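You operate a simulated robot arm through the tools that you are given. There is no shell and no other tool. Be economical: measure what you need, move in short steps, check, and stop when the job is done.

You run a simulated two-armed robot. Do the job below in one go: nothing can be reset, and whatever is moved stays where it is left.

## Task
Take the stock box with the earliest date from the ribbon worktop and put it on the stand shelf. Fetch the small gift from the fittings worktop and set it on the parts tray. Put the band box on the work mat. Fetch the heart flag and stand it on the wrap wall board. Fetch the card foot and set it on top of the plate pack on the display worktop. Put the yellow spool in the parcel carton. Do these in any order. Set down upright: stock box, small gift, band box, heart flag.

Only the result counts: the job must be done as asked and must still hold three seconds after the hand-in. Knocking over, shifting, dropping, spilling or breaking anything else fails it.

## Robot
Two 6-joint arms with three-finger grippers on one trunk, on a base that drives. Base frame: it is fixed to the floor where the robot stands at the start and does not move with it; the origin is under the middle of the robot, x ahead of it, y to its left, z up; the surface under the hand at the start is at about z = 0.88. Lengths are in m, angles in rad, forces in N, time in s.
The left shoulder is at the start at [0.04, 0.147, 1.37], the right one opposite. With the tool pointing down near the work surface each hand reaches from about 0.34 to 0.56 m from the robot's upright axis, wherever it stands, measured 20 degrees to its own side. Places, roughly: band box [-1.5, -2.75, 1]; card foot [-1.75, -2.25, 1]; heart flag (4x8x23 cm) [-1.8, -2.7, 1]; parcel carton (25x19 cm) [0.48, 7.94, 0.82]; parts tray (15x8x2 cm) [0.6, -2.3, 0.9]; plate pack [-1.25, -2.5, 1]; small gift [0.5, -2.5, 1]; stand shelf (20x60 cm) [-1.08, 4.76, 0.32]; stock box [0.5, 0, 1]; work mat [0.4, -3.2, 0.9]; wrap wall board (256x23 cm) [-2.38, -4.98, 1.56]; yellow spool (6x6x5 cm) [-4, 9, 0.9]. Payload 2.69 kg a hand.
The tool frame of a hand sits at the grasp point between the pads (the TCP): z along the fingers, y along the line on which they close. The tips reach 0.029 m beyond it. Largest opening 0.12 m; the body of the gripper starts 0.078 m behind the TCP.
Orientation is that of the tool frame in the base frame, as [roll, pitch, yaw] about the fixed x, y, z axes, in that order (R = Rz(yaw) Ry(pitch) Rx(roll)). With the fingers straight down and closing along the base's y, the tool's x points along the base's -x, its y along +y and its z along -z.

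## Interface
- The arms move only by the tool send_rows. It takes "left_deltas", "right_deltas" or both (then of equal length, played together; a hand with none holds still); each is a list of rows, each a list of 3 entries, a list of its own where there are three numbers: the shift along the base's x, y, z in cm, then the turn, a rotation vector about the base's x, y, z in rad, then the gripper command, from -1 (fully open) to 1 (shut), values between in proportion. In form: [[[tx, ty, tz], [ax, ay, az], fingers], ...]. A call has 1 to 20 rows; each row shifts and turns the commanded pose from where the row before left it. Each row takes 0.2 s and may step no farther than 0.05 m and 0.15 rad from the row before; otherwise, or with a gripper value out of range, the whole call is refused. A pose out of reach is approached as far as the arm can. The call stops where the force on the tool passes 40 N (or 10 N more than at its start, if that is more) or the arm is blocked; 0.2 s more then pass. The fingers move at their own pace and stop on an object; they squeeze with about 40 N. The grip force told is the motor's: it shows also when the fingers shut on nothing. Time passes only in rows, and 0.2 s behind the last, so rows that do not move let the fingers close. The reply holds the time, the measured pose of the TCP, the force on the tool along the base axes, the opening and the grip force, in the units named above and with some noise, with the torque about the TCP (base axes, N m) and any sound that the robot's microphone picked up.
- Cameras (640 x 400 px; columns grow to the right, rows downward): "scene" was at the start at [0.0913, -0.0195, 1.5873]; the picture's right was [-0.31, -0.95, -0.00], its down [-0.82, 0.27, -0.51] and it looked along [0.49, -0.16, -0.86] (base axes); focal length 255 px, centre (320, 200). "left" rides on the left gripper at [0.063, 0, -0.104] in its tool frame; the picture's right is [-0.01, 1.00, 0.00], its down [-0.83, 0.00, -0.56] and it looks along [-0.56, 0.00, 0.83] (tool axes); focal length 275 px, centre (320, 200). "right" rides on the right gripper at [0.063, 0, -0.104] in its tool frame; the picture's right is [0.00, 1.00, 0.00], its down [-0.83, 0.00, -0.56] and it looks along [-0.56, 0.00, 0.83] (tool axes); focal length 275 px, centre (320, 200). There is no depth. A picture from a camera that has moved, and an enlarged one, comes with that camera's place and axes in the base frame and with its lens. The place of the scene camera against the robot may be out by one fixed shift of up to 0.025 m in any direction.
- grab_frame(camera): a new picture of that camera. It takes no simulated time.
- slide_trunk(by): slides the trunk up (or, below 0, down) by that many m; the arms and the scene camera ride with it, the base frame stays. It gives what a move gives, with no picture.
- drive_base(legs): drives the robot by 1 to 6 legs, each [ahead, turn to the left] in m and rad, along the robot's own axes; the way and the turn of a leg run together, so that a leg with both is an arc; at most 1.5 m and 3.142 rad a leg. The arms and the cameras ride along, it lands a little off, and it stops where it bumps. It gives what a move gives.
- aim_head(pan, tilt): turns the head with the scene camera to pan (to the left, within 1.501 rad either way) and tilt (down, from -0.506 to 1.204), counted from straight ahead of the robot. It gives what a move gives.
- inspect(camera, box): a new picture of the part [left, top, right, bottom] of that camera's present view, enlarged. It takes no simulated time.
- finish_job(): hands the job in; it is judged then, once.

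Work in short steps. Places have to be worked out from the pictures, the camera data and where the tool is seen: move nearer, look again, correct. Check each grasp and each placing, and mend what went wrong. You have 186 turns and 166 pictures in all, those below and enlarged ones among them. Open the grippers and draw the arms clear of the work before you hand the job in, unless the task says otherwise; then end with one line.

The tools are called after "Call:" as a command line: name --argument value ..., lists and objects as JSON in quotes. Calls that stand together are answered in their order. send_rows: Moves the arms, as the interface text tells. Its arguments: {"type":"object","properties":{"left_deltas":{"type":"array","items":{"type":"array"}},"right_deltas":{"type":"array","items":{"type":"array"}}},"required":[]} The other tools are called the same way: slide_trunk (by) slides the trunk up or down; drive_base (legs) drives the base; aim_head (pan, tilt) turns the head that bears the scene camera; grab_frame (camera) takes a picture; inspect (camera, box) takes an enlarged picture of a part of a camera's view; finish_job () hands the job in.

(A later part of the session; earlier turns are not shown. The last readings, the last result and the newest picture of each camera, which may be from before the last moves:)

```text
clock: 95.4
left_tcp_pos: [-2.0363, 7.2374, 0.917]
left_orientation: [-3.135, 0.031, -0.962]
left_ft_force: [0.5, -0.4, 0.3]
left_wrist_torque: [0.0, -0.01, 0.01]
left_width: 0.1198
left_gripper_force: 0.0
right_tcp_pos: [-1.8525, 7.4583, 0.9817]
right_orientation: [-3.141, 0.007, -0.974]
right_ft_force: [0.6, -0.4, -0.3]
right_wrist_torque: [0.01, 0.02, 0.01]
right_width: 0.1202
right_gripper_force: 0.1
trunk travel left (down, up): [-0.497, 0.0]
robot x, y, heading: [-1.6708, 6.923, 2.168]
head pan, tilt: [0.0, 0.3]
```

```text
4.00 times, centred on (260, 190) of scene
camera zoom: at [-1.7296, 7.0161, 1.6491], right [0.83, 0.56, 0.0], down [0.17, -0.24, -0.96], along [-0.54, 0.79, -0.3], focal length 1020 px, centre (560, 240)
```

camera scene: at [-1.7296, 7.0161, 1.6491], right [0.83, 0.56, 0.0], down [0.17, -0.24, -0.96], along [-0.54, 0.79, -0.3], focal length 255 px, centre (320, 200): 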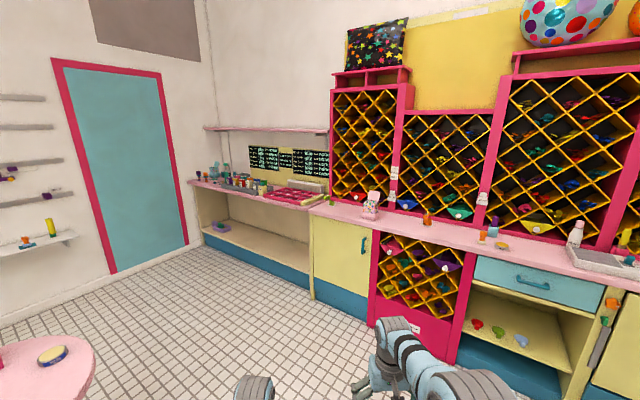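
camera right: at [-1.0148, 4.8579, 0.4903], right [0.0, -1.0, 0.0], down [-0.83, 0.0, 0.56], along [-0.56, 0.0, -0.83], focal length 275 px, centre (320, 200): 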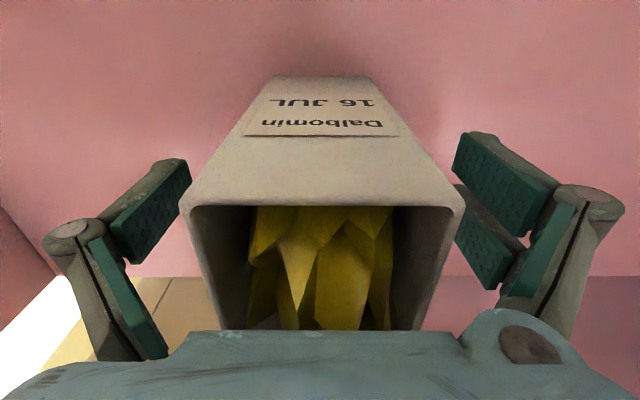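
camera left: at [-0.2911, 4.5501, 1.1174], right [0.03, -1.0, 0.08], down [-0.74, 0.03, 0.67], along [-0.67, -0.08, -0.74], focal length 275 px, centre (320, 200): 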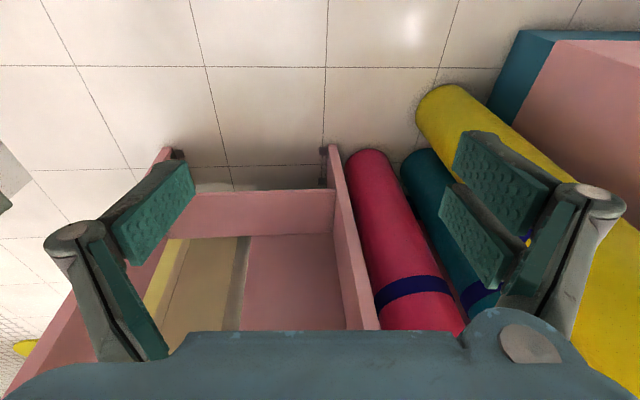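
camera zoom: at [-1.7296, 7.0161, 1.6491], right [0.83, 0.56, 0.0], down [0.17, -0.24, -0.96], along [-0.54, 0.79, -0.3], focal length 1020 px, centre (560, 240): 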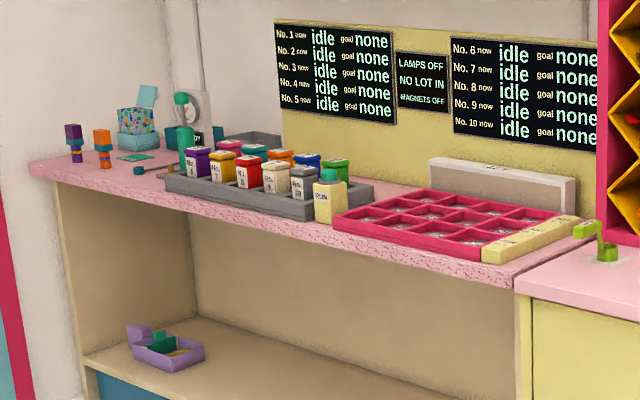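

The coloured numbered items stand near [-4.1, 8.94] on the counter (front edge y≈8.73). I raise both hands to about 1.04 forward and drive in front of it.

Call:
send_rows --right_deltas '[[[0, 0, 4], [0, 0, 0], -1], [[0, 0, 2], [0, 0, 0], -1], [[0, 0, 0], [0, 0, 0], -1], [[0, 0, 0], [0, 0, 0], -1]]' --left_deltas '[[[-2, 3, 3], [0, 0, 0], -1], [[-2, 2, 4], [0, 0, 0], -1], [[0, 0, 4], [0, 0, 0], -1], [[0, 0, 0], [0, 0, 0], -1]]'

Call:
drive_base --legs '[[0, 0.159], [1.21, 0], [0, 0.57], [1.443, 0], [0, -1.326]]'

Call:
aim_head --pan 0.2 --tilt 0.8

Call:
grab_frame --camera "scene"

```text
clock: 96.4
left_tcp_pos: [-2.076, 7.2875, 1.028]
left_orientation: [-3.135, 0.032, -0.962]
left_ft_force: [-1.0, 0.4, -0.8]
left_wrist_torque: [0.0, -0.02, -0.02]
left_width: 0.12
left_gripper_force: 0.1
right_tcp_pos: [-1.861, 7.468, 1.0386]
right_orientation: [-3.14, 0.005, -0.972]
right_ft_force: [0.4, 0.3, 0.2]
right_wrist_torque: [0.03, 0.01, 0.02]
right_width: 0.12
right_gripper_force: 0.0
right hand out of reach, approached as far as the arm can: row 1, 2
trunk travel left (down, up): [-0.497, 0.0]
robot x, y, heading: [-1.6745, 6.9173, 2.165]
head pan, tilt: [0.0, 0.3]
```

```text
clock: 114.9
left_tcp_pos: [-4.0428, 8.7036, 1.027]
left_orientation: [-3.137, 0.029, -1.563]
left_ft_force: [0.2, -1.3, 1.1]
left_wrist_torque: [-0.03, -0.02, -0.05]
left_width: 0.1198
left_gripper_force: 0.1
right_tcp_pos: [-3.7645, 8.731, 1.0369]
right_orientation: [3.141, 0.003, -1.573]
right_ft_force: [-0.3, 0.1, -0.2]
right_wrist_torque: [0.01, -0.03, 0.01]
right_width: 0.1202
right_gripper_force: 0.0
trunk travel left (down, up): [-0.497, 0.0]
robot x, y, heading: [-3.9175, 8.1704, 1.566]
head pan, tilt: [0.0, 0.3]
```

```text
clock: 115.8
left_tcp_pos: [-4.0446, 8.7031, 1.0265]
left_orientation: [-3.137, 0.03, -1.563]
left_ft_force: [-0.7, -0.6, 0.8]
left_wrist_torque: [0.01, -0.04, -0.04]
left_width: 0.1199
left_gripper_force: 0.0
right_tcp_pos: [-3.7662, 8.7298, 1.0386]
right_orientation: [-3.14, 0.004, -1.572]
right_ft_force: [0.3, -0.5, 0.2]
right_wrist_torque: [0.02, -0.01, 0.02]
right_width: 0.12
right_gripper_force: 0.0
trunk travel left (down, up): [-0.497, 0.0]
robot x, y, heading: [-3.9144, 8.1706, 1.567]
head pan, tilt: [0.201, 0.799]
```

```text
138 pictures are left
camera scene: at [-3.9285, 8.2723, 1.6049], right [0.98, 0.19, 0.0], down [0.14, -0.7, -0.7], along [-0.14, 0.68, -0.72], focal length 255 px, centre (320, 200)
```

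scene: 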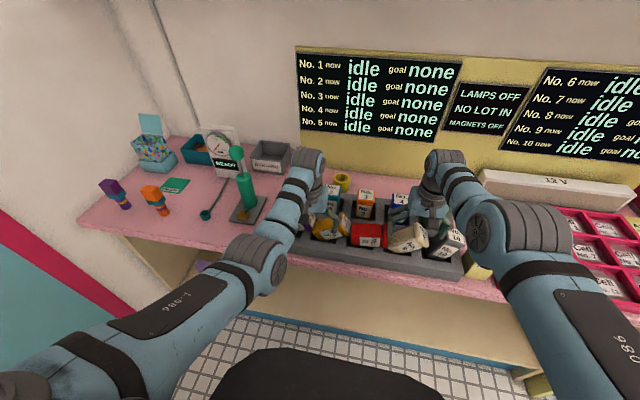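

Let me enlarge the items, and take the left wrist view to see which one is the yellow spool.

Call:
inspect --camera "scene" --box '[280, 160, 480, 285]'

Call:
grab_frame --camera "left"

```text
3.20 times, centred on (380, 222) of scene
camera zoom: at [-3.9285, 8.2723, 1.6049], right [0.98, 0.19, 0.0], down [0.14, -0.7, -0.7], along [-0.14, 0.68, -0.72], focal length 816 px, centre (128, 128)
```

zoom: 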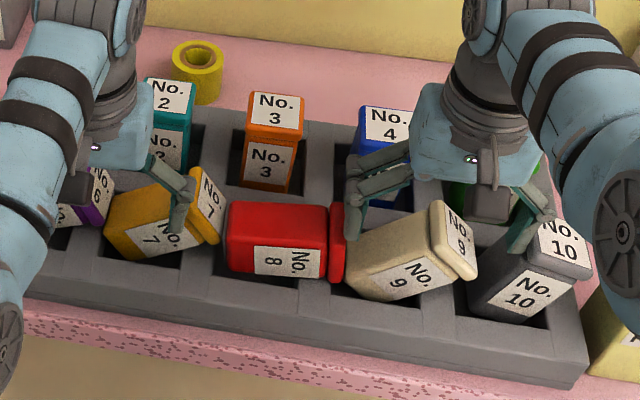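

```text
136 pictures are left
camera left: at [-4.0434, 8.6374, 1.1291], right [-1.0, 0.0, -0.01], down [-0.01, 0.81, 0.58], along [0.0, 0.58, -0.81], focal length 275 px, centre (320, 200)
```

left: 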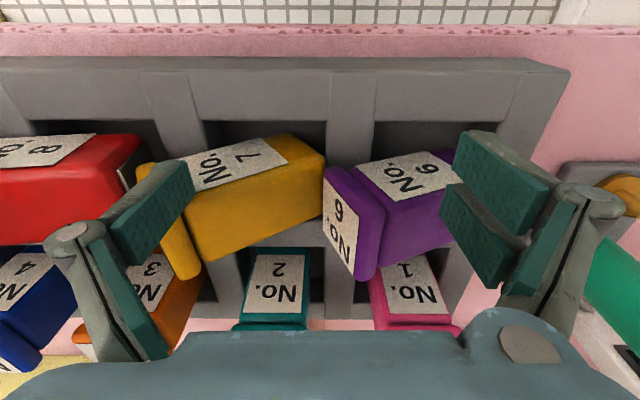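

The front-row canisters (6–10) are now leaning — my grippers swept them during the turn (tips ~1.0 vs their ~1.01 tops); I'll need to mend that. The yellow spool is the roll behind the tray near [-4.0, 9.05]. First I back straight off and look.

Call:
drive_base --legs '[[-0.35, 0]]'

Call:
send_rows --right_deltas '[[[0, 5, 2], [0, 0, 0], -1], [[0, 3, 4], [0, 0, 0], -1], [[0, 0, 4], [0, 0, 0], -1], [[0, 0, 0], [0, 0, 0], -1]]' --left_deltas '[[[0, 5, 2], [0, 0, 0], -1], [[0, 3, 4], [0, 0, 0], -1], [[0, 0, 4], [0, 0, 0], -1], [[0, 0, 0], [0, 0, 0], -1]]'

Call:
aim_head --pan 0.0 --tilt 0.6

Call:
grab_frame --camera "scene"

```text
clock: 118.1
left_tcp_pos: [-4.0455, 8.354, 1.025]
left_orientation: [-3.136, 0.029, -1.564]
left_ft_force: [0.9, 0.7, 0.3]
left_wrist_torque: [-0.01, 0.01, -0.04]
left_width: 0.12
left_gripper_force: 0.1
right_tcp_pos: [-3.7674, 8.3804, 1.038]
right_orientation: [-3.14, -0.001, -1.576]
right_ft_force: [0.1, 1.1, -0.3]
right_wrist_torque: [-0.04, 0.0, -0.06]
right_width: 0.12
right_gripper_force: 0.0
trunk travel left (down, up): [-0.497, 0.0]
robot x, y, heading: [-3.9186, 7.8195, 1.561]
head pan, tilt: [0.201, 0.799]
```

```text
refused: row 1 steps farther than a row can; nothing moved
```

```text
clock: 118.8
left_tcp_pos: [-4.0458, 8.3529, 1.0271]
left_orientation: [-3.137, 0.03, -1.564]
left_ft_force: [-0.6, -0.6, 0.3]
left_wrist_torque: [-0.01, -0.02, -0.02]
left_width: 0.1203
left_gripper_force: 0.1
right_tcp_pos: [-3.7658, 8.3781, 1.0388]
right_orientation: [-3.14, 0.0, -1.575]
right_ft_force: [-0.2, -0.5, -0.3]
right_wrist_torque: [0.01, 0.01, 0.03]
right_width: 0.12
right_gripper_force: 0.0
trunk travel left (down, up): [-0.497, 0.0]
robot x, y, heading: [-3.9188, 7.8168, 1.564]
head pan, tilt: [0.0, 0.6]
```

```text
135 pictures are left
camera scene: at [-3.9139, 7.9307, 1.6215], right [1.0, -0.01, 0.0], down [0.0, -0.57, -0.82], along [0.0, 0.82, -0.57], focal length 255 px, centre (320, 200)
```

scene: 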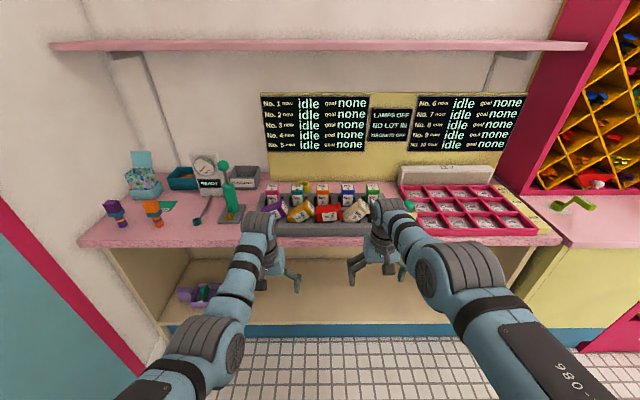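

Now I raise the hands outward (smaller steps) and enlarge the tray.

Call:
send_rows --right_deltas '[[[0, 4, 2], [0, 0, 0], -1], [[0, 3, 3], [0, 0, 0], -1], [[0, 2, 4], [0, 0, 0], -1], [[0, 0, 0], [0, 0, 0], -1]]' --left_deltas '[[[0, 4, 2], [0, 0, 0], -1], [[0, 3, 3], [0, 0, 0], -1], [[0, 2, 4], [0, 0, 0], -1], [[0, 0, 0], [0, 0, 0], -1]]'

Call:
inspect --camera "scene" --box '[240, 170, 420, 250]'

```text
clock: 119.8
left_tcp_pos: [-4.0534, 8.3955, 1.1133]
left_orientation: [-3.136, 0.031, -1.563]
left_ft_force: [0.7, 0.3, -0.4]
left_wrist_torque: [-0.01, 0.02, 0.01]
left_width: 0.1201
left_gripper_force: 0.0
left hand out of reach, approached as far as the arm can: row 1, 2, 3
right_tcp_pos: [-3.756, 8.3909, 1.1293]
right_orientation: [-3.14, 0.001, -1.574]
right_ft_force: [0.4, -0.3, 0.1]
right_wrist_torque: [0.01, 0.0, -0.03]
right_width: 0.1201
right_gripper_force: 0.1
right hand out of reach, approached as far as the arm can: row 1, 2, 3
trunk travel left (down, up): [-0.497, 0.0]
robot x, y, heading: [-3.921, 7.8205, 1.564]
head pan, tilt: [0.0, 0.6]
```

```text
3.56 times, centred on (330, 210) of scene
camera zoom: at [-3.9139, 7.9294, 1.6216], right [1.0, -0.01, 0.0], down [0.0, -0.56, -0.83], along [0.01, 0.82, -0.56], focal length 907 px, centre (284, 164)
```

zoom: 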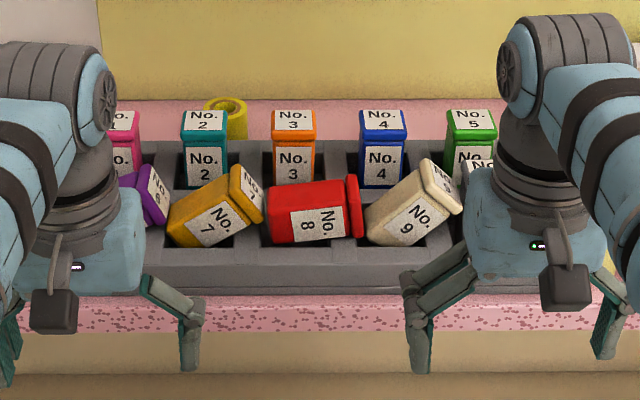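

Hands can be high (z≈1.12) at ~0.57 ahead. To restand the front row I'll use the right hand with fingers closing along y; I tuck the left hand low and back, turn the right tool by -90° about z, all clear of the counter.

Call:
send_rows --left_deltas '[[[0, 0, -5], [0, 0, 0], -1], [[0, 0, -5], [0, 0, 0], -1], [[0, -2, -4], [0, 0, 0], -1], [[0, -4, -2], [0, 0, 0], -1], [[0, -4, 0], [0, 0, 0], -1], [[0, -4, 0], [0, 0, 0], -1], [[0, -2, 0], [0, 0, 0], -1], [[0, 0, 0], [0, 0, 0], -1], [[0, 0, 0], [0, 0, 0], -1], [[0, 0, 0], [0, 0, 0], -1], [[0, 0, 0], [0, 0, 0], -1], [[0, 0, 0], [0, 0, 0], -1]]' --right_deltas '[[[0, 0, 0], [0, 0, -0.143], -1], [[0, 0, 0], [0, 0, -0.143], -1], [[0, 0, 0], [0, 0, -0.143], -1], [[0, 0, 0], [0, 0, -0.143], -1], [[0, 0, 0], [0, 0, -0.143], -1], [[0, 0, 0], [0, 0, -0.143], -1], [[0, 0, 0], [0, 0, -0.143], -1], [[0, 0, 0], [0, 0, -0.143], -1], [[0, 0, 0], [0, 0, -0.143], -1], [[0, 0, 0], [0, 0, -0.143], -1], [[0, 0, 0], [0, 0, -0.137], -1], [[0, 0, 0], [0, 0, 0], -1]]'

```text
clock: 122.4
left_tcp_pos: [-4.0692, 8.2219, 0.9576]
left_orientation: [3.129, 0.04, -1.555]
left_ft_force: [-0.5, 0.0, 0.2]
left_wrist_torque: [0.01, 0.02, 0.0]
left_width: 0.1199
left_gripper_force: 0.0
left hand out of reach, approached as far as the arm can: row 1, 2
right_tcp_pos: [-3.7578, 8.3892, 1.1289]
right_orientation: [-3.138, 0.003, 3.14]
right_ft_force: [0.8, -0.1, 0.2]
right_wrist_torque: [0.0, -0.02, 0.0]
right_width: 0.1197
right_gripper_force: 0.0
trunk travel left (down, up): [-0.497, 0.0]
robot x, y, heading: [-3.9194, 7.8195, 1.561]
head pan, tilt: [0.0, 0.6]
```

Now I drive to about (-4.02, 8.24) and look with the wrist and scene cameras.

Call:
drive_base --legs '[[0, 0.235], [0.43, 0], [0, -0.226]]'

Call:
grab_frame --camera "right"

Call:
aim_head --pan -0.2 --tilt 0.85

Call:
grab_frame --camera "scene"

```text
clock: 126.7
left_tcp_pos: [-4.1735, 8.6358, 0.9542]
left_orientation: [3.127, 0.033, -1.548]
left_ft_force: [0.4, 0.5, -0.8]
left_wrist_torque: [-0.03, -0.03, 0.02]
left_width: 0.1204
left_gripper_force: 0.0
right_tcp_pos: [-3.8632, 8.8102, 1.1294]
right_orientation: [-3.139, 0.006, -3.133]
right_ft_force: [0.5, -0.2, 0.4]
right_wrist_torque: [0.02, -0.01, -0.03]
right_width: 0.1201
right_gripper_force: 0.0
trunk travel left (down, up): [-0.497, 0.0]
robot x, y, heading: [-4.0222, 8.2374, 1.573]
head pan, tilt: [0.0, 0.6]
```

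```text
133 pictures are left
camera right: at [-3.9241, 8.8097, 1.2329], right [-0.01, 1.0, 0.0], down [0.83, 0.01, 0.56], along [0.56, 0.01, -0.83], focal length 275 px, centre (320, 200)
```

right: 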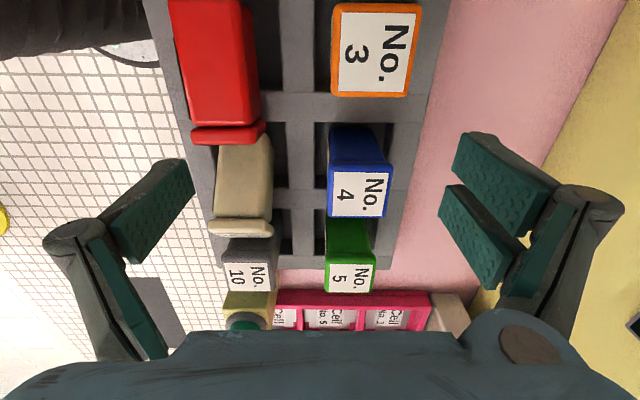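

```text
clock: 127.5
left_tcp_pos: [-4.1721, 8.6366, 0.9543]
left_orientation: [3.123, 0.032, -1.547]
left_ft_force: [-0.7, -0.6, 0.2]
left_wrist_torque: [0.0, -0.01, -0.03]
left_width: 0.1201
left_gripper_force: 0.1
right_tcp_pos: [-3.8599, 8.8096, 1.1291]
right_orientation: [-3.139, 0.002, -3.133]
right_ft_force: [-0.7, -0.4, 0.2]
right_wrist_torque: [-0.01, -0.01, 0.02]
right_width: 0.12
right_gripper_force: 0.0
trunk travel left (down, up): [-0.497, 0.0]
robot x, y, heading: [-4.0186, 8.2375, 1.574]
head pan, tilt: [-0.201, 0.85]
```

```text
132 pictures are left
camera scene: at [-3.9974, 8.3373, 1.6008], right [0.98, -0.2, 0.0], down [-0.15, -0.74, -0.66], along [0.13, 0.65, -0.75], focal length 255 px, centre (320, 200)
```

scene: 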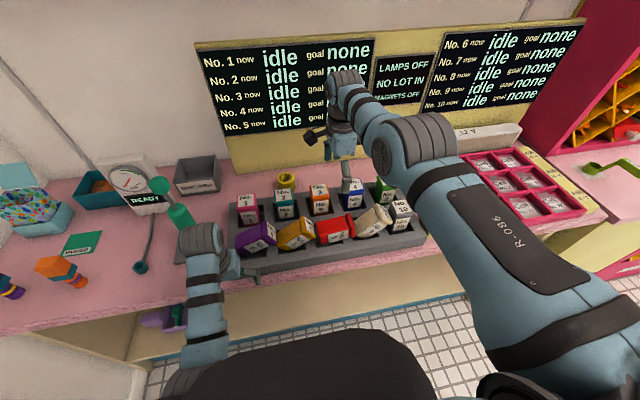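

No.10 is still upright; rows sit at y≈8.722 (front) and 8.851 (back), slots x: 9≈-3.775, 8≈-3.90, 7≈-4.025, 6≈-4.15. I begin with No.9: tilt the tool toward +x by 45° to align with its leaning axis, hovering above.

Call:
send_rows --right_deltas '[[[3, -1.5, 0], [0, 0.131, 0], -1], [[3, -1.5, 0], [0, 0.131, 0], -1], [[3, -1.5, 0], [0, 0.131, 0], -1], [[3, -1.5, 0], [0, 0.131, 0], -1], [[3, -1.5, 0], [0, 0.131, 0], -1], [[3, -1.5, 0], [0, 0.13, 0], -1], [[0, 0, 0], [0, 0, 0], -1]]'

Call:
grab_frame --camera "right"

Call:
grab_frame --camera "scene"

```text
clock: 129.1
left_tcp_pos: [-4.1743, 8.6366, 0.9543]
left_orientation: [3.124, 0.032, -1.547]
left_ft_force: [-0.3, 0.4, 0.6]
left_wrist_torque: [0.02, -0.02, -0.02]
left_width: 0.1201
left_gripper_force: 0.1
right_tcp_pos: [-3.6909, 8.7272, 1.1274]
right_orientation: [3.137, -0.783, -3.131]
right_ft_force: [0.0, 0.6, -0.4]
right_wrist_torque: [0.0, 0.04, 0.01]
right_width: 0.1202
right_gripper_force: 0.0
right hand out of reach, approached as far as the arm can: row 1, 2, 3, 5, 6
trunk travel left (down, up): [-0.497, 0.0]
robot x, y, heading: [-4.0206, 8.2338, 1.577]
head pan, tilt: [-0.201, 0.85]
```

```text
131 pictures are left
camera right: at [-3.66, 8.727, 1.2455], right [-0.01, 1.0, 0.01], down [0.98, 0.01, -0.19], along [-0.19, 0.0, -0.98], focal length 275 px, centre (320, 200)
```

right: 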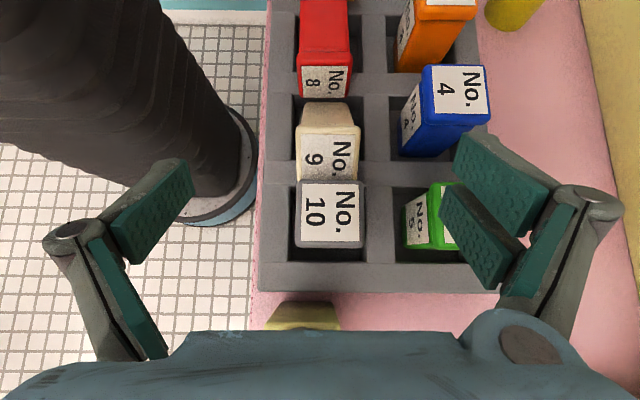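

```text
130 pictures are left
camera scene: at [-3.9981, 8.3373, 1.6008], right [0.98, -0.2, 0.0], down [-0.15, -0.74, -0.66], along [0.13, 0.65, -0.75], focal length 255 px, centre (320, 200)
```

scene: 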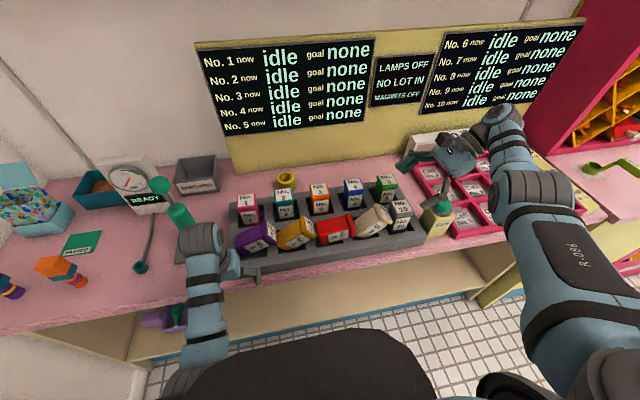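

Triangulating both wrist views: lids of upright ones are at z≈1.045, pitch ≈0.105 (slots x: 10≈-3.695, 9≈-3.795, 8≈-3.90, 7≈-4.005, 6≈-4.11; rows y≈8.735 and 8.84), and No.9's lid is at about [-3.746, 8.732, 1.015], leaning ~30°. I set a 30° tilt, narrower opening, and move to 6 cm above it.

Call:
send_rows --right_deltas '[[[-1.7, 0.3, -1.5], [0, -0.13, 0], -0.4], [[-1.7, 0.3, -1.5], [0, -0.13, 0], -0.4], [[0, 0, -2.5], [0, 0, 0], -0.4], [[0, 0, -2], [0, 0, 0], -0.4], [[0, 0, 0], [0, 0, 0], -0.4]]'

Call:
grab_frame --camera "right"

```text
clock: 130.3
left_tcp_pos: [-4.1729, 8.636, 0.954]
left_orientation: [3.123, 0.031, -1.547]
left_ft_force: [-0.4, 0.5, -1.1]
left_wrist_torque: [0.0, -0.02, 0.0]
left_width: 0.1201
left_gripper_force: 0.0
right_tcp_pos: [-3.7242, 8.7331, 1.0524]
right_orientation: [3.14, -0.522, -3.131]
right_ft_force: [-0.3, 0.8, -1.6]
right_wrist_torque: [-0.01, 0.01, -0.03]
right_width: 0.0841
right_gripper_force: 0.1
trunk travel left (down, up): [-0.497, 0.0]
robot x, y, heading: [-4.0205, 8.2377, 1.578]
head pan, tilt: [-0.201, 0.85]
```

```text
129 pictures are left
camera right: at [-3.7256, 8.7329, 1.1734], right [-0.01, 1.0, 0.0], down [1.0, 0.01, 0.07], along [0.07, 0.01, -1.0], focal length 275 px, centre (320, 200)
```

right: 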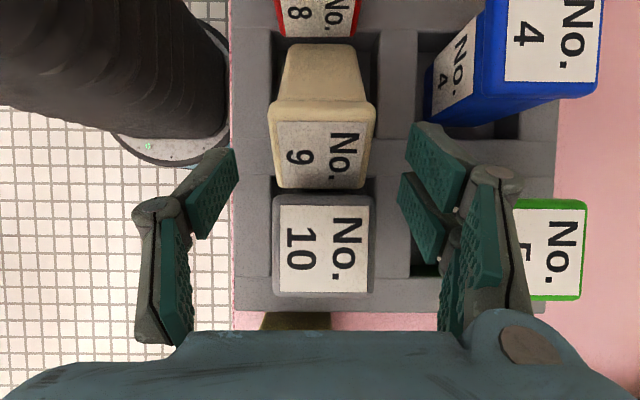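

No.9's lid at [-3.741, 8.736, 1.009]; fingers straddle it with clearance. I go in along the tool axis and close.

Call:
send_rows --right_deltas '[[[-0.9, 0.1, -2], [0, 0, 0], -0.4], [[-0.9, 0.1, -2], [0, 0, 0], -0.4], [[-0.8, 0, -1.9], [0, 0, 0], -0.4], [[0, 0, 0], [0, 0, 0], 0.5], [[0, 0, 0], [0, 0, 0], 1], [[0, 0, 0], [0, 0, 0], 1]]'

Call:
grab_frame --camera "right"

```text
clock: 131.4
left_tcp_pos: [-4.1728, 8.6347, 0.9534]
left_orientation: [3.12, 0.035, -1.548]
left_ft_force: [-0.4, -0.2, -0.3]
left_wrist_torque: [0.02, -0.02, -0.01]
left_width: 0.1201
left_gripper_force: 0.0
right_tcp_pos: [-3.7478, 8.7404, 1.0008]
right_orientation: [3.108, -0.519, -3.124]
right_ft_force: [10.2, 9.3, 28.5]
right_wrist_torque: [0.52, 0.01, -0.01]
right_width: 0.0515
right_gripper_force: 35.2
trunk travel left (down, up): [-0.497, 0.0]
robot x, y, heading: [-4.0224, 8.2427, 1.574]
head pan, tilt: [-0.201, 0.85]
stopped in row 5 (right hand): the force on the tool passed its limit at 46 N (the readings are from after the stop); the commanded pose is now the measured one
```

```text
128 pictures are left
camera right: at [-3.7498, 8.7369, 1.1213], right [-0.01, 1.0, 0.03], down [1.0, 0.01, 0.07], along [0.07, 0.03, -1.0], focal length 275 px, centre (320, 200)
```

right: 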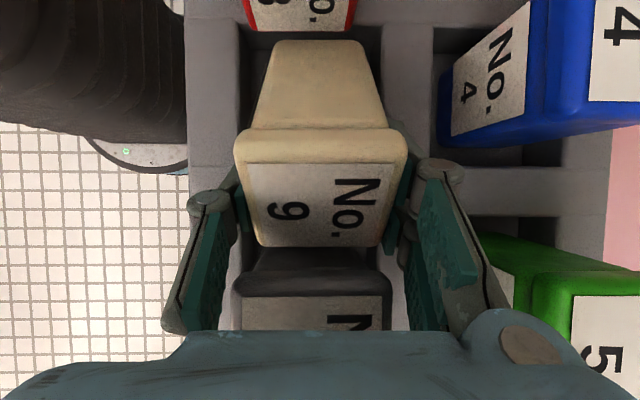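

No.9 is gripped (0.0515). I lift slightly and rotate it upright over its slot.

Call:
send_rows --right_deltas '[[[0, 0, 1.5], [0, 0, 0], 1], [[-1.2, 0, 1.0], [0, -0.13, 0], 1], [[-1.2, -0.1, 0.5], [0, -0.13, 0], 1], [[-1.2, -0.2, 0.3], [0.015, -0.13, 0], 1], [[-1.1, -0.1, 0], [0.015, -0.13, 0], 1], [[0, 0, 0], [0, 0, 0], 1]]'

Call:
grab_frame --camera "right"

Call:
inspect --camera "scene" --box '[220, 160, 440, 290]'

```text
clock: 132.8
left_tcp_pos: [-4.1681, 8.6342, 0.956]
left_orientation: [3.118, 0.034, -1.546]
left_ft_force: [-0.1, -1.4, 0.6]
left_wrist_torque: [0.01, 0.02, -0.01]
left_width: 0.1201
left_gripper_force: 0.1
right_tcp_pos: [-3.7911, 8.7353, 1.0302]
right_orientation: [3.094, 0.001, -3.126]
right_ft_force: [23.2, 7.6, 27.1]
right_wrist_torque: [-0.05, -0.03, -0.08]
right_width: 0.0519
right_gripper_force: 39.9
trunk travel left (down, up): [-0.497, 0.0]
robot x, y, heading: [-4.0222, 8.238, 1.576]
head pan, tilt: [-0.201, 0.85]
```

```text
127 pictures are left
camera right: at [-3.8535, 8.7287, 1.1333], right [-0.02, 1.0, 0.05], down [0.83, -0.01, 0.56], along [0.56, 0.05, -0.83], focal length 275 px, centre (320, 200)
```

right: 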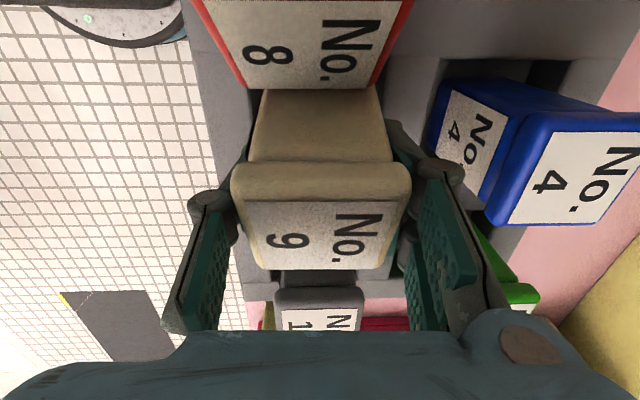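

```text
2.91 times, centred on (330, 225) of scene
camera zoom: at [-3.9911, 8.3352, 1.6009], right [0.98, -0.2, 0.0], down [-0.15, -0.74, -0.66], along [0.13, 0.65, -0.75], focal length 742 px, centre (291, 127)
```

zoom: 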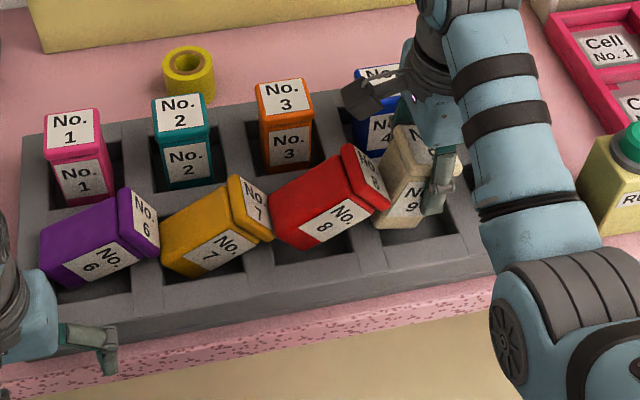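

No.9 still leans ~15° to +x in the grip and touches the red one. I lift a little and rotate 0.25 further, then look.

Call:
send_rows --right_deltas '[[[0.3, 0, 1.2], [0.02, -0.125, 0], 1], [[-0.3, 0, 0], [0.02, -0.125, 0], 1], [[0, 0, 0], [0, 0, 0], 1]]'

Call:
inspect --camera "scene" --box '[280, 150, 440, 250]'

```text
clock: 133.6
left_tcp_pos: [-4.1718, 8.6365, 0.9524]
left_orientation: [3.122, 0.031, -1.545]
left_ft_force: [-0.6, 0.3, -0.1]
left_wrist_torque: [-0.02, 0.02, 0.04]
left_width: 0.1198
left_gripper_force: 0.0
right_tcp_pos: [-3.7953, 8.7349, 1.0395]
right_orientation: [3.065, 0.251, -3.127]
right_ft_force: [4.2, -1.2, -2.8]
right_wrist_torque: [-0.03, -0.12, 0.08]
right_width: 0.0514
right_gripper_force: 39.9
trunk travel left (down, up): [-0.497, 0.0]
robot x, y, heading: [-4.0172, 8.2399, 1.575]
head pan, tilt: [-0.201, 0.85]
```

```text
4.00 times, centred on (360, 200) of scene
camera zoom: at [-3.9956, 8.3374, 1.6007], right [0.98, -0.2, 0.0], down [-0.15, -0.74, -0.66], along [0.13, 0.65, -0.75], focal length 1020 px, centre (160, 200)
```

zoom: 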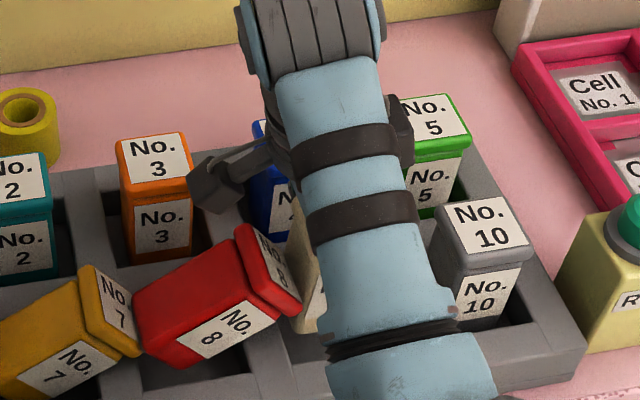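

Contact is light now. I correct the small roll, lower until it seats, and keep holding.

Call:
send_rows --right_deltas '[[[0.5, 0, -0.7], [-0.07, 0, 0], 1], [[0, 0, -0.7], [0, 0, 0], 1], [[0, 0, -0.6], [0, 0, 0], 1], [[0, 0, -0.6], [0, 0, 0], 1], [[0, 0, -0.5], [0, 0, 0], 1], [[0, 0, -0.5], [0, 0, 0], 1]]'

Call:
grab_frame --camera "right"

```text
clock: 135.0
left_tcp_pos: [-4.1733, 8.635, 0.9536]
left_orientation: [3.122, 0.034, -1.547]
left_ft_force: [0.8, -0.1, -0.8]
left_wrist_torque: [0.01, -0.01, -0.01]
left_width: 0.1201
left_gripper_force: 0.0
right_tcp_pos: [-3.7906, 8.7366, 1.0056]
right_orientation: [3.132, 0.25, -3.11]
right_ft_force: [0.0, 1.5, 4.9]
right_wrist_torque: [0.16, -0.06, 0.05]
right_width: 0.0513
right_gripper_force: 39.9
trunk travel left (down, up): [-0.497, 0.0]
robot x, y, heading: [-4.0186, 8.2401, 1.571]
head pan, tilt: [-0.201, 0.85]
```

```text
124 pictures are left
camera right: at [-3.8769, 8.7319, 1.0908], right [-0.04, 1.0, 0.01], down [0.67, 0.02, 0.74], along [0.74, 0.03, -0.67], focal length 275 px, centre (320, 200)
```

right: 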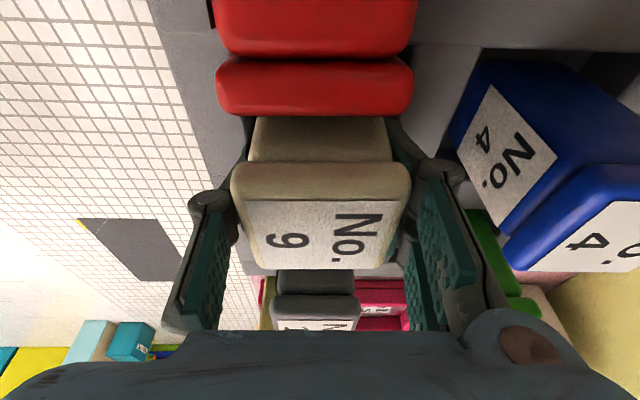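

Nearly seated. I lower a little more until firm contact, then open slowly and look.

Call:
send_rows --right_deltas '[[[0, 0, -0.4], [0, 0, 0], 1], [[0, 0, -0.3], [0, 0, 0], 1], [[0, 0, 0], [0, 0, 0], 0.1], [[0, 0, 0], [0, 0, 0], -0.35], [[0, 0, 0], [0, 0, 0], -0.35]]'

Call:
grab_frame --camera "right"

```text
clock: 136.2
left_tcp_pos: [-4.1727, 8.6362, 0.9547]
left_orientation: [3.122, 0.031, -1.547]
left_ft_force: [0.5, 0.0, -1.0]
left_wrist_torque: [-0.03, -0.03, 0.04]
left_width: 0.1199
left_gripper_force: 0.1
right_tcp_pos: [-3.7912, 8.7362, 0.998]
right_orientation: [3.135, 0.25, -3.111]
right_ft_force: [0.1, 0.4, -0.5]
right_wrist_torque: [-0.02, 0.05, -0.01]
right_width: 0.081
right_gripper_force: 0.1
trunk travel left (down, up): [-0.497, 0.0]
robot x, y, heading: [-4.0252, 8.2381, 1.573]
head pan, tilt: [-0.201, 0.85]
```

```text
123 pictures are left
camera right: at [-3.8767, 8.7319, 1.083], right [-0.04, 1.0, 0.01], down [0.67, 0.02, 0.74], along [0.74, 0.03, -0.67], focal length 275 px, centre (320, 200)
```

right: 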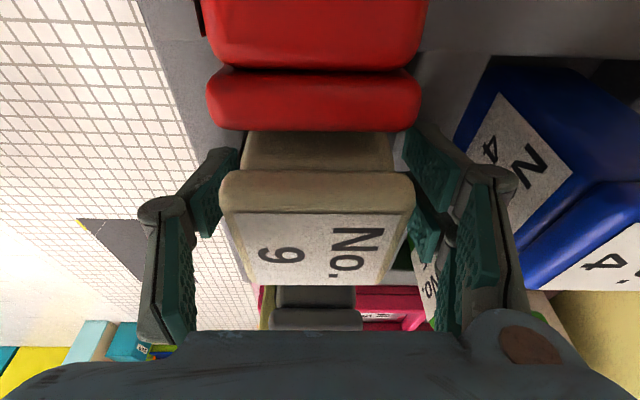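

It stays standing. I lift the hand off vertically to high and look down.

Call:
send_rows --right_deltas '[[[0, 0, 3], [0, 0, 0], -0.35], [[0, 0, 4], [0, 0.1, 0], -0.35], [[0, 0, 3], [0, 0.15, 0], -0.35], [[0, 0, 1], [0, 0, 0], -0.35], [[0, 0, 0], [0, 0, 0], -0.35]]'

Call:
grab_frame --camera "right"

Call:
inspect --camera "scene" --box '[220, 160, 440, 290]'

```text
clock: 137.4
left_tcp_pos: [-4.1735, 8.635, 0.9529]
left_orientation: [3.123, 0.035, -1.549]
left_ft_force: [0.0, -0.3, 0.0]
left_wrist_torque: [-0.03, -0.06, -0.01]
left_width: 0.1199
left_gripper_force: 0.1
right_tcp_pos: [-3.7909, 8.7666, 1.0902]
right_orientation: [3.127, -0.001, -3.112]
right_ft_force: [-0.8, 0.5, 0.2]
right_wrist_torque: [0.01, 0.03, 0.0]
right_width: 0.081
right_gripper_force: 0.1
right hand out of reach, approached as far as the arm can: row 2, 3, 4
trunk travel left (down, up): [-0.497, 0.0]
robot x, y, heading: [-4.0221, 8.2407, 1.572]
head pan, tilt: [-0.201, 0.85]
```

```text
122 pictures are left
camera right: at [-3.8527, 8.764, 1.1926], right [-0.03, 1.0, 0.01], down [0.83, 0.02, 0.56], along [0.56, 0.03, -0.83], focal length 275 px, centre (320, 200)
```

right: 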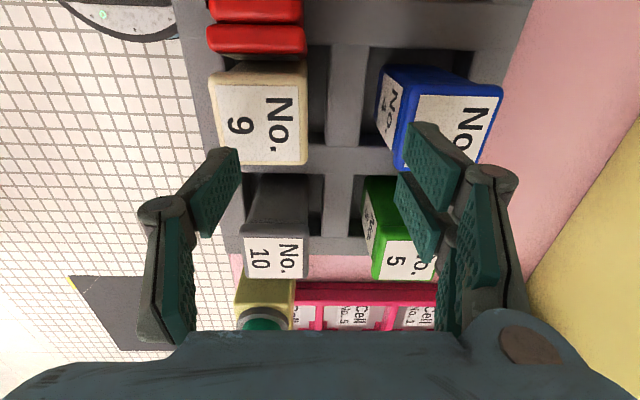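

```text
2.91 times, centred on (330, 225) of scene
camera zoom: at [-3.9981, 8.3366, 1.6008], right [0.98, -0.2, 0.0], down [-0.15, -0.74, -0.66], along [0.13, 0.65, -0.75], focal length 742 px, centre (291, 127)
```

zoom: 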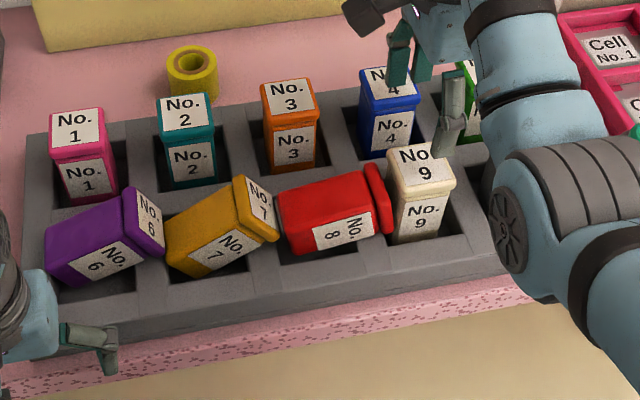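

No.9 now stands. Next is red No.8, leaning ~75° toward +x. I tilt the tool 45° and hover above it for a top view.

Call:
send_rows --right_deltas '[[[-1.5, -0.5, 0.5], [0, 0.131, 0], -0.35], [[-1.5, -0.5, 0.5], [0, 0.131, 0], -0.35], [[-1.5, -0.5, 0.5], [0, 0.131, 0], -0.35], [[-1.5, -0.5, 0], [0, 0.131, 0], -0.35], [[-1.5, -0.5, 0], [0, 0.131, 0], -0.35], [[-1, -0.5, 0], [0, 0.13, 0], -0.35], [[0, 0, 0], [0, 0, 0], -0.35]]'

Call:
grab_frame --camera "right"

```text
clock: 139.0
left_tcp_pos: [-4.1729, 8.6357, 0.9533]
left_orientation: [3.123, 0.031, -1.548]
left_ft_force: [-0.6, 0.4, -0.1]
left_wrist_torque: [0.0, 0.0, 0.0]
left_width: 0.1201
left_gripper_force: 0.1
right_tcp_pos: [-3.8749, 8.741, 1.1009]
right_orientation: [3.096, -0.786, -3.099]
right_ft_force: [0.7, 0.1, 0.3]
right_wrist_torque: [-0.04, 0.03, 0.01]
right_width: 0.0809
right_gripper_force: 0.1
right hand out of reach, approached as far as the arm can: row 1
trunk travel left (down, up): [-0.497, 0.0]
robot x, y, heading: [-4.0218, 8.2386, 1.569]
head pan, tilt: [-0.201, 0.85]
```

```text
120 pictures are left
camera right: at [-3.8442, 8.7391, 1.2182], right [-0.01, 1.0, 0.03], down [0.98, 0.02, -0.2], along [-0.2, 0.03, -0.98], focal length 275 px, centre (320, 200)
```

right: 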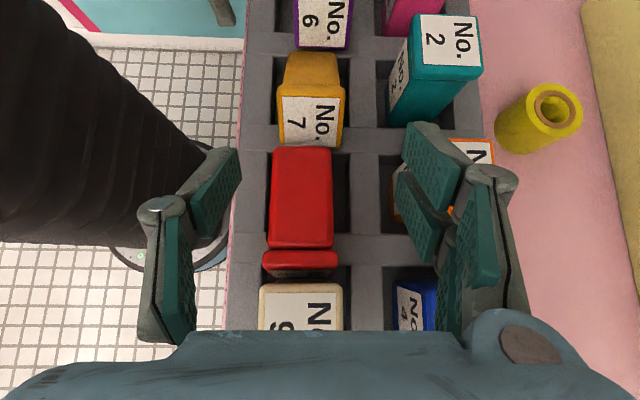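

Red lies ~80° over, lid end at x≈-3.829, base end -3.935, centre line z≈0.98. I set tilt 40°, descend to grip its body 4 cm from the lid, and close.

Call:
send_rows --right_deltas '[[[0.4, -0.9, -1.5], [-0.045, -0.087, -0.04], -0.35], [[0, 0, -3.2], [0, 0, 0], -0.35], [[0, 0, -3.2], [0, 0, 0], -0.35], [[0, 0, -2.8], [0, 0, 0], -0.35], [[0, 0, 0], [0, 0, 0], 0.3], [[0, 0, 0], [0, 0, 0], 1], [[0, 0, 0], [0, 0, 0], 1]]'

Call:
grab_frame --camera "right"

```text
clock: 140.3
left_tcp_pos: [-4.1732, 8.6356, 0.9548]
left_orientation: [3.121, 0.034, -1.548]
left_ft_force: [-0.2, 0.9, 0.6]
left_wrist_torque: [-0.01, 0.0, 0.01]
left_width: 0.12
left_gripper_force: 0.1
right_tcp_pos: [-3.8708, 8.7358, 0.9993]
right_orientation: [3.137, -0.703, 3.118]
right_ft_force: [4.1, -1.4, 18.7]
right_wrist_torque: [-0.36, -0.53, 0.69]
right_width: 0.0512
right_gripper_force: 24.3
trunk travel left (down, up): [-0.497, 0.0]
robot x, y, heading: [-4.0152, 8.2354, 1.572]
head pan, tilt: [-0.201, 0.85]
stopped in row 6 (right hand): the force on the tool passed its limit at 43 N (the readings are from after the stop); the commanded pose is now the measured one
```

```text
119 pictures are left
camera right: at [-3.851, 8.735, 1.1187], right [0.02, 1.0, 0.01], down [0.99, -0.02, -0.11], along [-0.11, 0.01, -0.99], focal length 275 px, centre (320, 200)
```

right: 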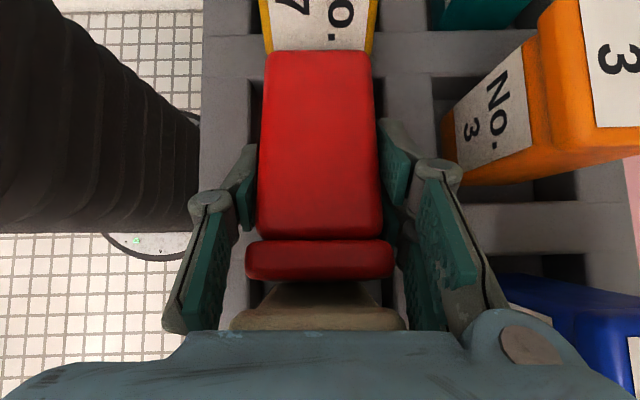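

Red is gripped. I lift it clear, rotate it 1.3 rad upright in the air, then look.

Call:
send_rows --right_deltas '[[[0, 0, 2], [0, 0, 0], 1], [[0, 0, 3], [0, 0, 0], 1], [[0, 0, 2], [0, -0.13, 0], 1], [[0, 0, 0], [0, -0.13, 0], 1], [[-0.5, 0, 0], [0, -0.13, 0], 1], [[-0.5, 0, 0], [0, -0.13, 0], 1], [[-0.5, 0, 0], [0, -0.13, 0], 1], [[-0.5, 0, 0], [0, -0.13, 0], 1], [[-0.5, 0, 0], [0, -0.13, 0], 1], [[-0.5, 0, 0], [0, -0.13, 0], 1], [[0, 0, 0], [0, -0.13, 0], 1], [[0, 0, 0], [0, -0.13, 0], 1], [[0, 0, 0], [0, 0, 0], 1]]'

Call:
grab_frame --camera "scene"

Call:
grab_frame --camera "right"

```text
clock: 143.1
left_tcp_pos: [-4.1734, 8.6363, 0.9539]
left_orientation: [3.122, 0.032, -1.549]
left_ft_force: [-0.2, 0.7, 0.5]
left_wrist_torque: [0.0, 0.0, 0.01]
left_width: 0.1202
left_gripper_force: 0.0
right_tcp_pos: [-3.9007, 8.7583, 1.0588]
right_orientation: [3.106, 0.565, 3.122]
right_ft_force: [-1.1, -0.1, -2.0]
right_wrist_torque: [-0.02, 0.01, 0.0]
right_width: 0.0495
right_gripper_force: 40.8
right hand out of reach, approached as far as the arm can: row 5, 6, 12
trunk travel left (down, up): [-0.497, 0.0]
robot x, y, heading: [-4.019, 8.2366, 1.574]
head pan, tilt: [-0.201, 0.85]
```

```text
118 pictures are left
camera scene: at [-3.9973, 8.3378, 1.6007], right [0.98, -0.2, 0.0], down [-0.15, -0.74, -0.66], along [0.13, 0.65, -0.75], focal length 255 px, centre (320, 200)
```

scene: 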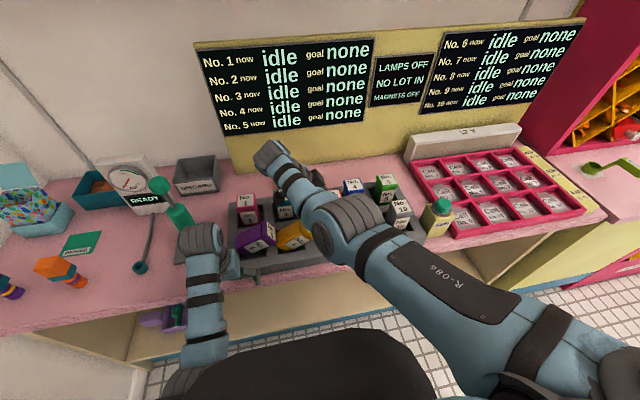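

```text
117 pictures are left
camera right: at [-4.0082, 8.757, 1.1125], right [0.0, 1.0, 0.03], down [0.4, -0.02, 0.91], along [0.91, 0.01, -0.4], focal length 275 px, centre (320, 200)
```

right: 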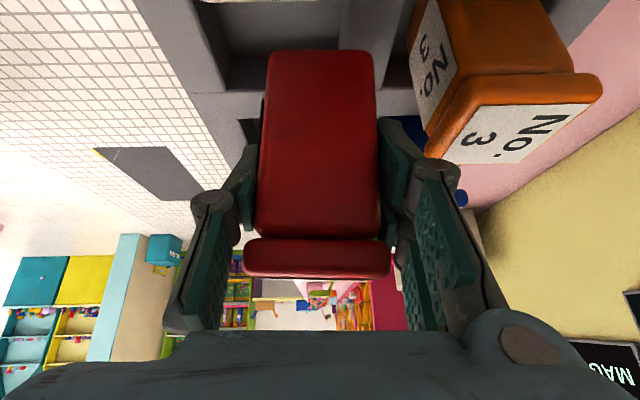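

Red is nearly upright (~7° left) in the air. I trim, shift y back to 8.736, and lower it into slot 8 until contact.

Call:
send_rows --right_deltas '[[[0, -1, -0.5], [-0.035, -0.08, 0], 1], [[0, -1.2, -1.5], [0, 0, 0], 1], [[0, 0, -1.5], [0, 0, 0], 1], [[0, 0, -1.0], [0, 0, 0], 1], [[0, 0, -0.8], [0, 0, 0], 1], [[0, 0, -0.6], [0, 0, 0], 1], [[0, 0, -0.5], [0, 0, 0], 1], [[0, 0, -0.4], [0, 0, 0], 1], [[0, 0, -0.4], [0, 0, 0], 1]]'

Call:
grab_frame --camera "right"

```text
clock: 144.9
left_tcp_pos: [-4.1742, 8.6349, 0.953]
left_orientation: [3.121, 0.033, -1.547]
left_ft_force: [-0.4, -0.2, 0.2]
left_wrist_torque: [0.0, 0.02, 0.02]
left_width: 0.1201
left_gripper_force: 0.1
right_tcp_pos: [-3.8772, 8.7256, 0.9943]
right_orientation: [-3.141, 0.679, 3.138]
right_ft_force: [-7.7, -0.6, 7.8]
right_wrist_torque: [-0.19, -0.02, -0.21]
right_width: 0.0492
right_gripper_force: 40.1
right hand out of reach, approached as far as the arm can: row 1, 2, 3, 5, 8
trunk travel left (down, up): [-0.497, 0.0]
robot x, y, heading: [-4.0186, 8.2398, 1.578]
head pan, tilt: [-0.201, 0.85]
stopped in row 9 (right hand): the force on the tool passed its limit at 41 N (the readings are from after the stop); the commanded pose is now the measured one
```

```text
116 pictures are left
camera right: at [-3.99, 8.7265, 1.0356], right [0.0, 1.0, 0.0], down [0.3, 0.0, 0.95], along [0.95, 0.0, -0.3], focal length 275 px, centre (320, 200)
```

right: 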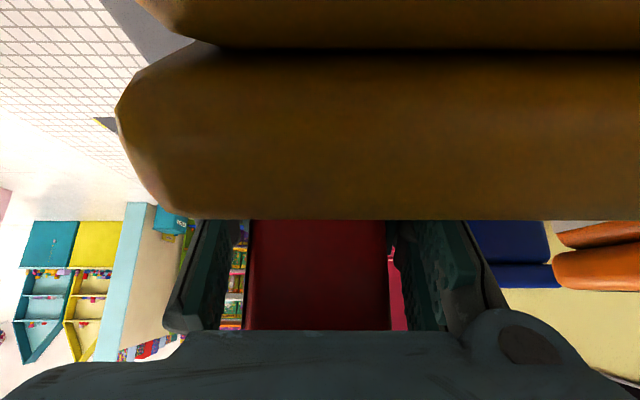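

Red seems seated (lid ≈1.034) though ~2 cm to +x; the hand is close to No.7. I release and lift off carefully, then regrip later to fine-place.

Call:
send_rows --right_deltas '[[[0, 0, 0.1], [0, 0, 0], 0.4], [[0, 0, 0], [0, 0, 0], -0.1], [[0, 0, 0], [0, 0, 0], -0.35], [[0, 0, 2], [0, 0, 0], -0.35], [[0, 0, 3], [0, 0.1, 0], -0.35], [[0, 0.5, 3], [0, 0.15, 0], -0.35], [[0, 0.5, 2], [0, 0.15, 0], -0.35], [[0, 0, 1], [0, 0.15, 0], -0.35], [[0, 0, 0], [0, 0.13, 0], -0.35], [[0, 0, 0], [0, 0, 0], -0.35]]'

Call:
grab_frame --camera "right"

Call:
inspect --camera "scene" --box '[220, 160, 440, 290]'

```text
clock: 147.2
left_tcp_pos: [-4.1725, 8.6362, 0.954]
left_orientation: [3.123, 0.033, -1.545]
left_ft_force: [0.3, -0.3, -0.1]
left_wrist_torque: [0.02, -0.03, 0.03]
left_width: 0.12
left_gripper_force: 0.1
right_tcp_pos: [-3.8968, 8.8, 1.0911]
right_orientation: [-3.13, 0.0, 3.138]
right_ft_force: [-0.1, -0.1, -0.9]
right_wrist_torque: [0.01, -0.02, -0.02]
right_width: 0.0808
right_gripper_force: 0.1
right hand out of reach, approached as far as the arm can: row 4, 5, 6, 7, 8, 9
trunk travel left (down, up): [-0.497, 0.0]
robot x, y, heading: [-4.0201, 8.2382, 1.575]
head pan, tilt: [-0.201, 0.85]
```

```text
115 pictures are left
camera right: at [-3.9579, 8.8012, 1.1949], right [0.0, 1.0, -0.01], down [0.83, 0.01, 0.56], along [0.56, -0.01, -0.83], focal length 275 px, centre (320, 200)
```

right: 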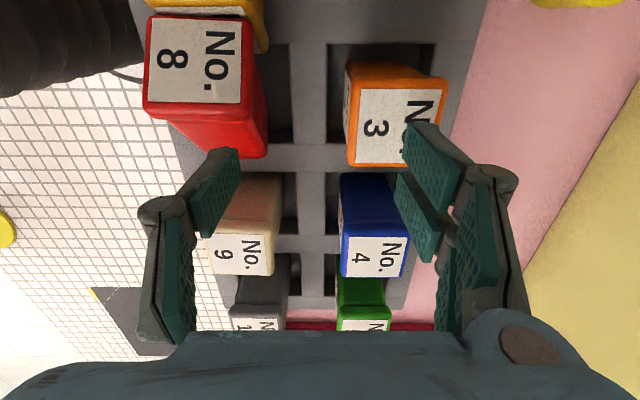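

```text
2.91 times, centred on (330, 225) of scene
camera zoom: at [-3.9972, 8.3375, 1.6008], right [0.98, -0.2, 0.0], down [-0.15, -0.74, -0.66], along [0.13, 0.65, -0.75], focal length 742 px, centre (291, 127)
```

zoom: 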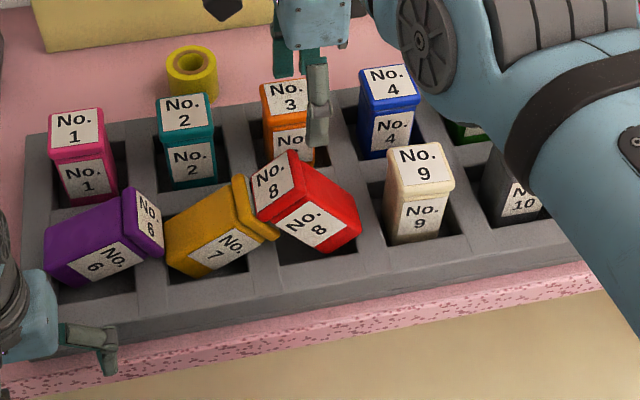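

Red tipped the other way as I left, now leaning ~45° toward -x on No.7. I back the base 5 cm for more height freedom, then grip it tool-down and rotate it the other way.

Call:
drive_base --legs '[[-0.06, 0]]'

Call:
send_rows --right_deltas '[[[-1, 0, 0], [0, 0, 0], -0.35], [[-1, -0.4, 0], [0, 0, 0], -0.35], [[0, 0, 0], [0, 0, 0], -0.35]]'

Call:
grab_frame --camera "right"

```text
clock: 148.1
left_tcp_pos: [-4.1727, 8.5853, 0.9496]
left_orientation: [3.12, 0.022, -1.548]
left_ft_force: [-0.2, 0.5, -0.1]
left_wrist_torque: [-0.1, 0.01, 0.0]
left_width: 0.1198
left_gripper_force: 0.0
right_tcp_pos: [-3.8959, 8.751, 1.0846]
right_orientation: [-3.119, 0.003, 3.138]
right_ft_force: [-0.8, 1.1, -0.3]
right_wrist_torque: [-0.11, 0.01, 0.01]
right_width: 0.0808
right_gripper_force: 0.0
trunk travel left (down, up): [-0.497, 0.0]
robot x, y, heading: [-4.0182, 8.1795, 1.57]
head pan, tilt: [-0.201, 0.85]
```

```text
clock: 148.9
left_tcp_pos: [-4.1736, 8.5778, 0.9525]
left_orientation: [3.12, 0.031, -1.545]
left_ft_force: [0.3, 0.0, -0.9]
left_wrist_torque: [0.0, -0.02, 0.06]
left_width: 0.1203
left_gripper_force: 0.1
right_tcp_pos: [-3.9159, 8.7382, 1.09]
right_orientation: [-3.129, 0.002, 3.14]
right_ft_force: [-0.4, 0.6, 0.5]
right_wrist_torque: [-0.01, 0.01, -0.03]
right_width: 0.0812
right_gripper_force: 0.1
trunk travel left (down, up): [-0.497, 0.0]
robot x, y, heading: [-4.0137, 8.1794, 1.573]
head pan, tilt: [-0.201, 0.85]
```

```text
113 pictures are left
camera right: at [-3.978, 8.7395, 1.1937], right [0.0, 1.0, -0.01], down [0.83, 0.01, 0.56], along [0.56, -0.01, -0.83], focal length 275 px, centre (320, 200)
```

right: 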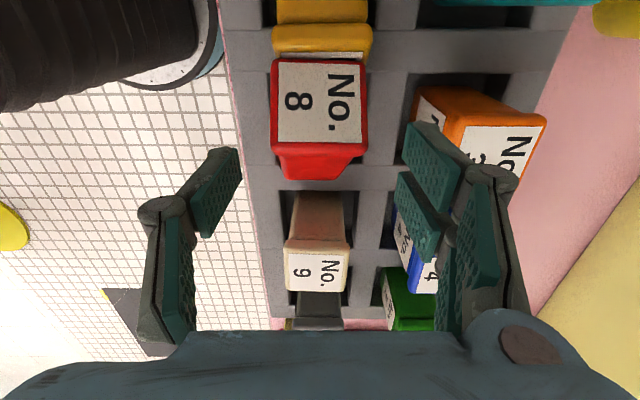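

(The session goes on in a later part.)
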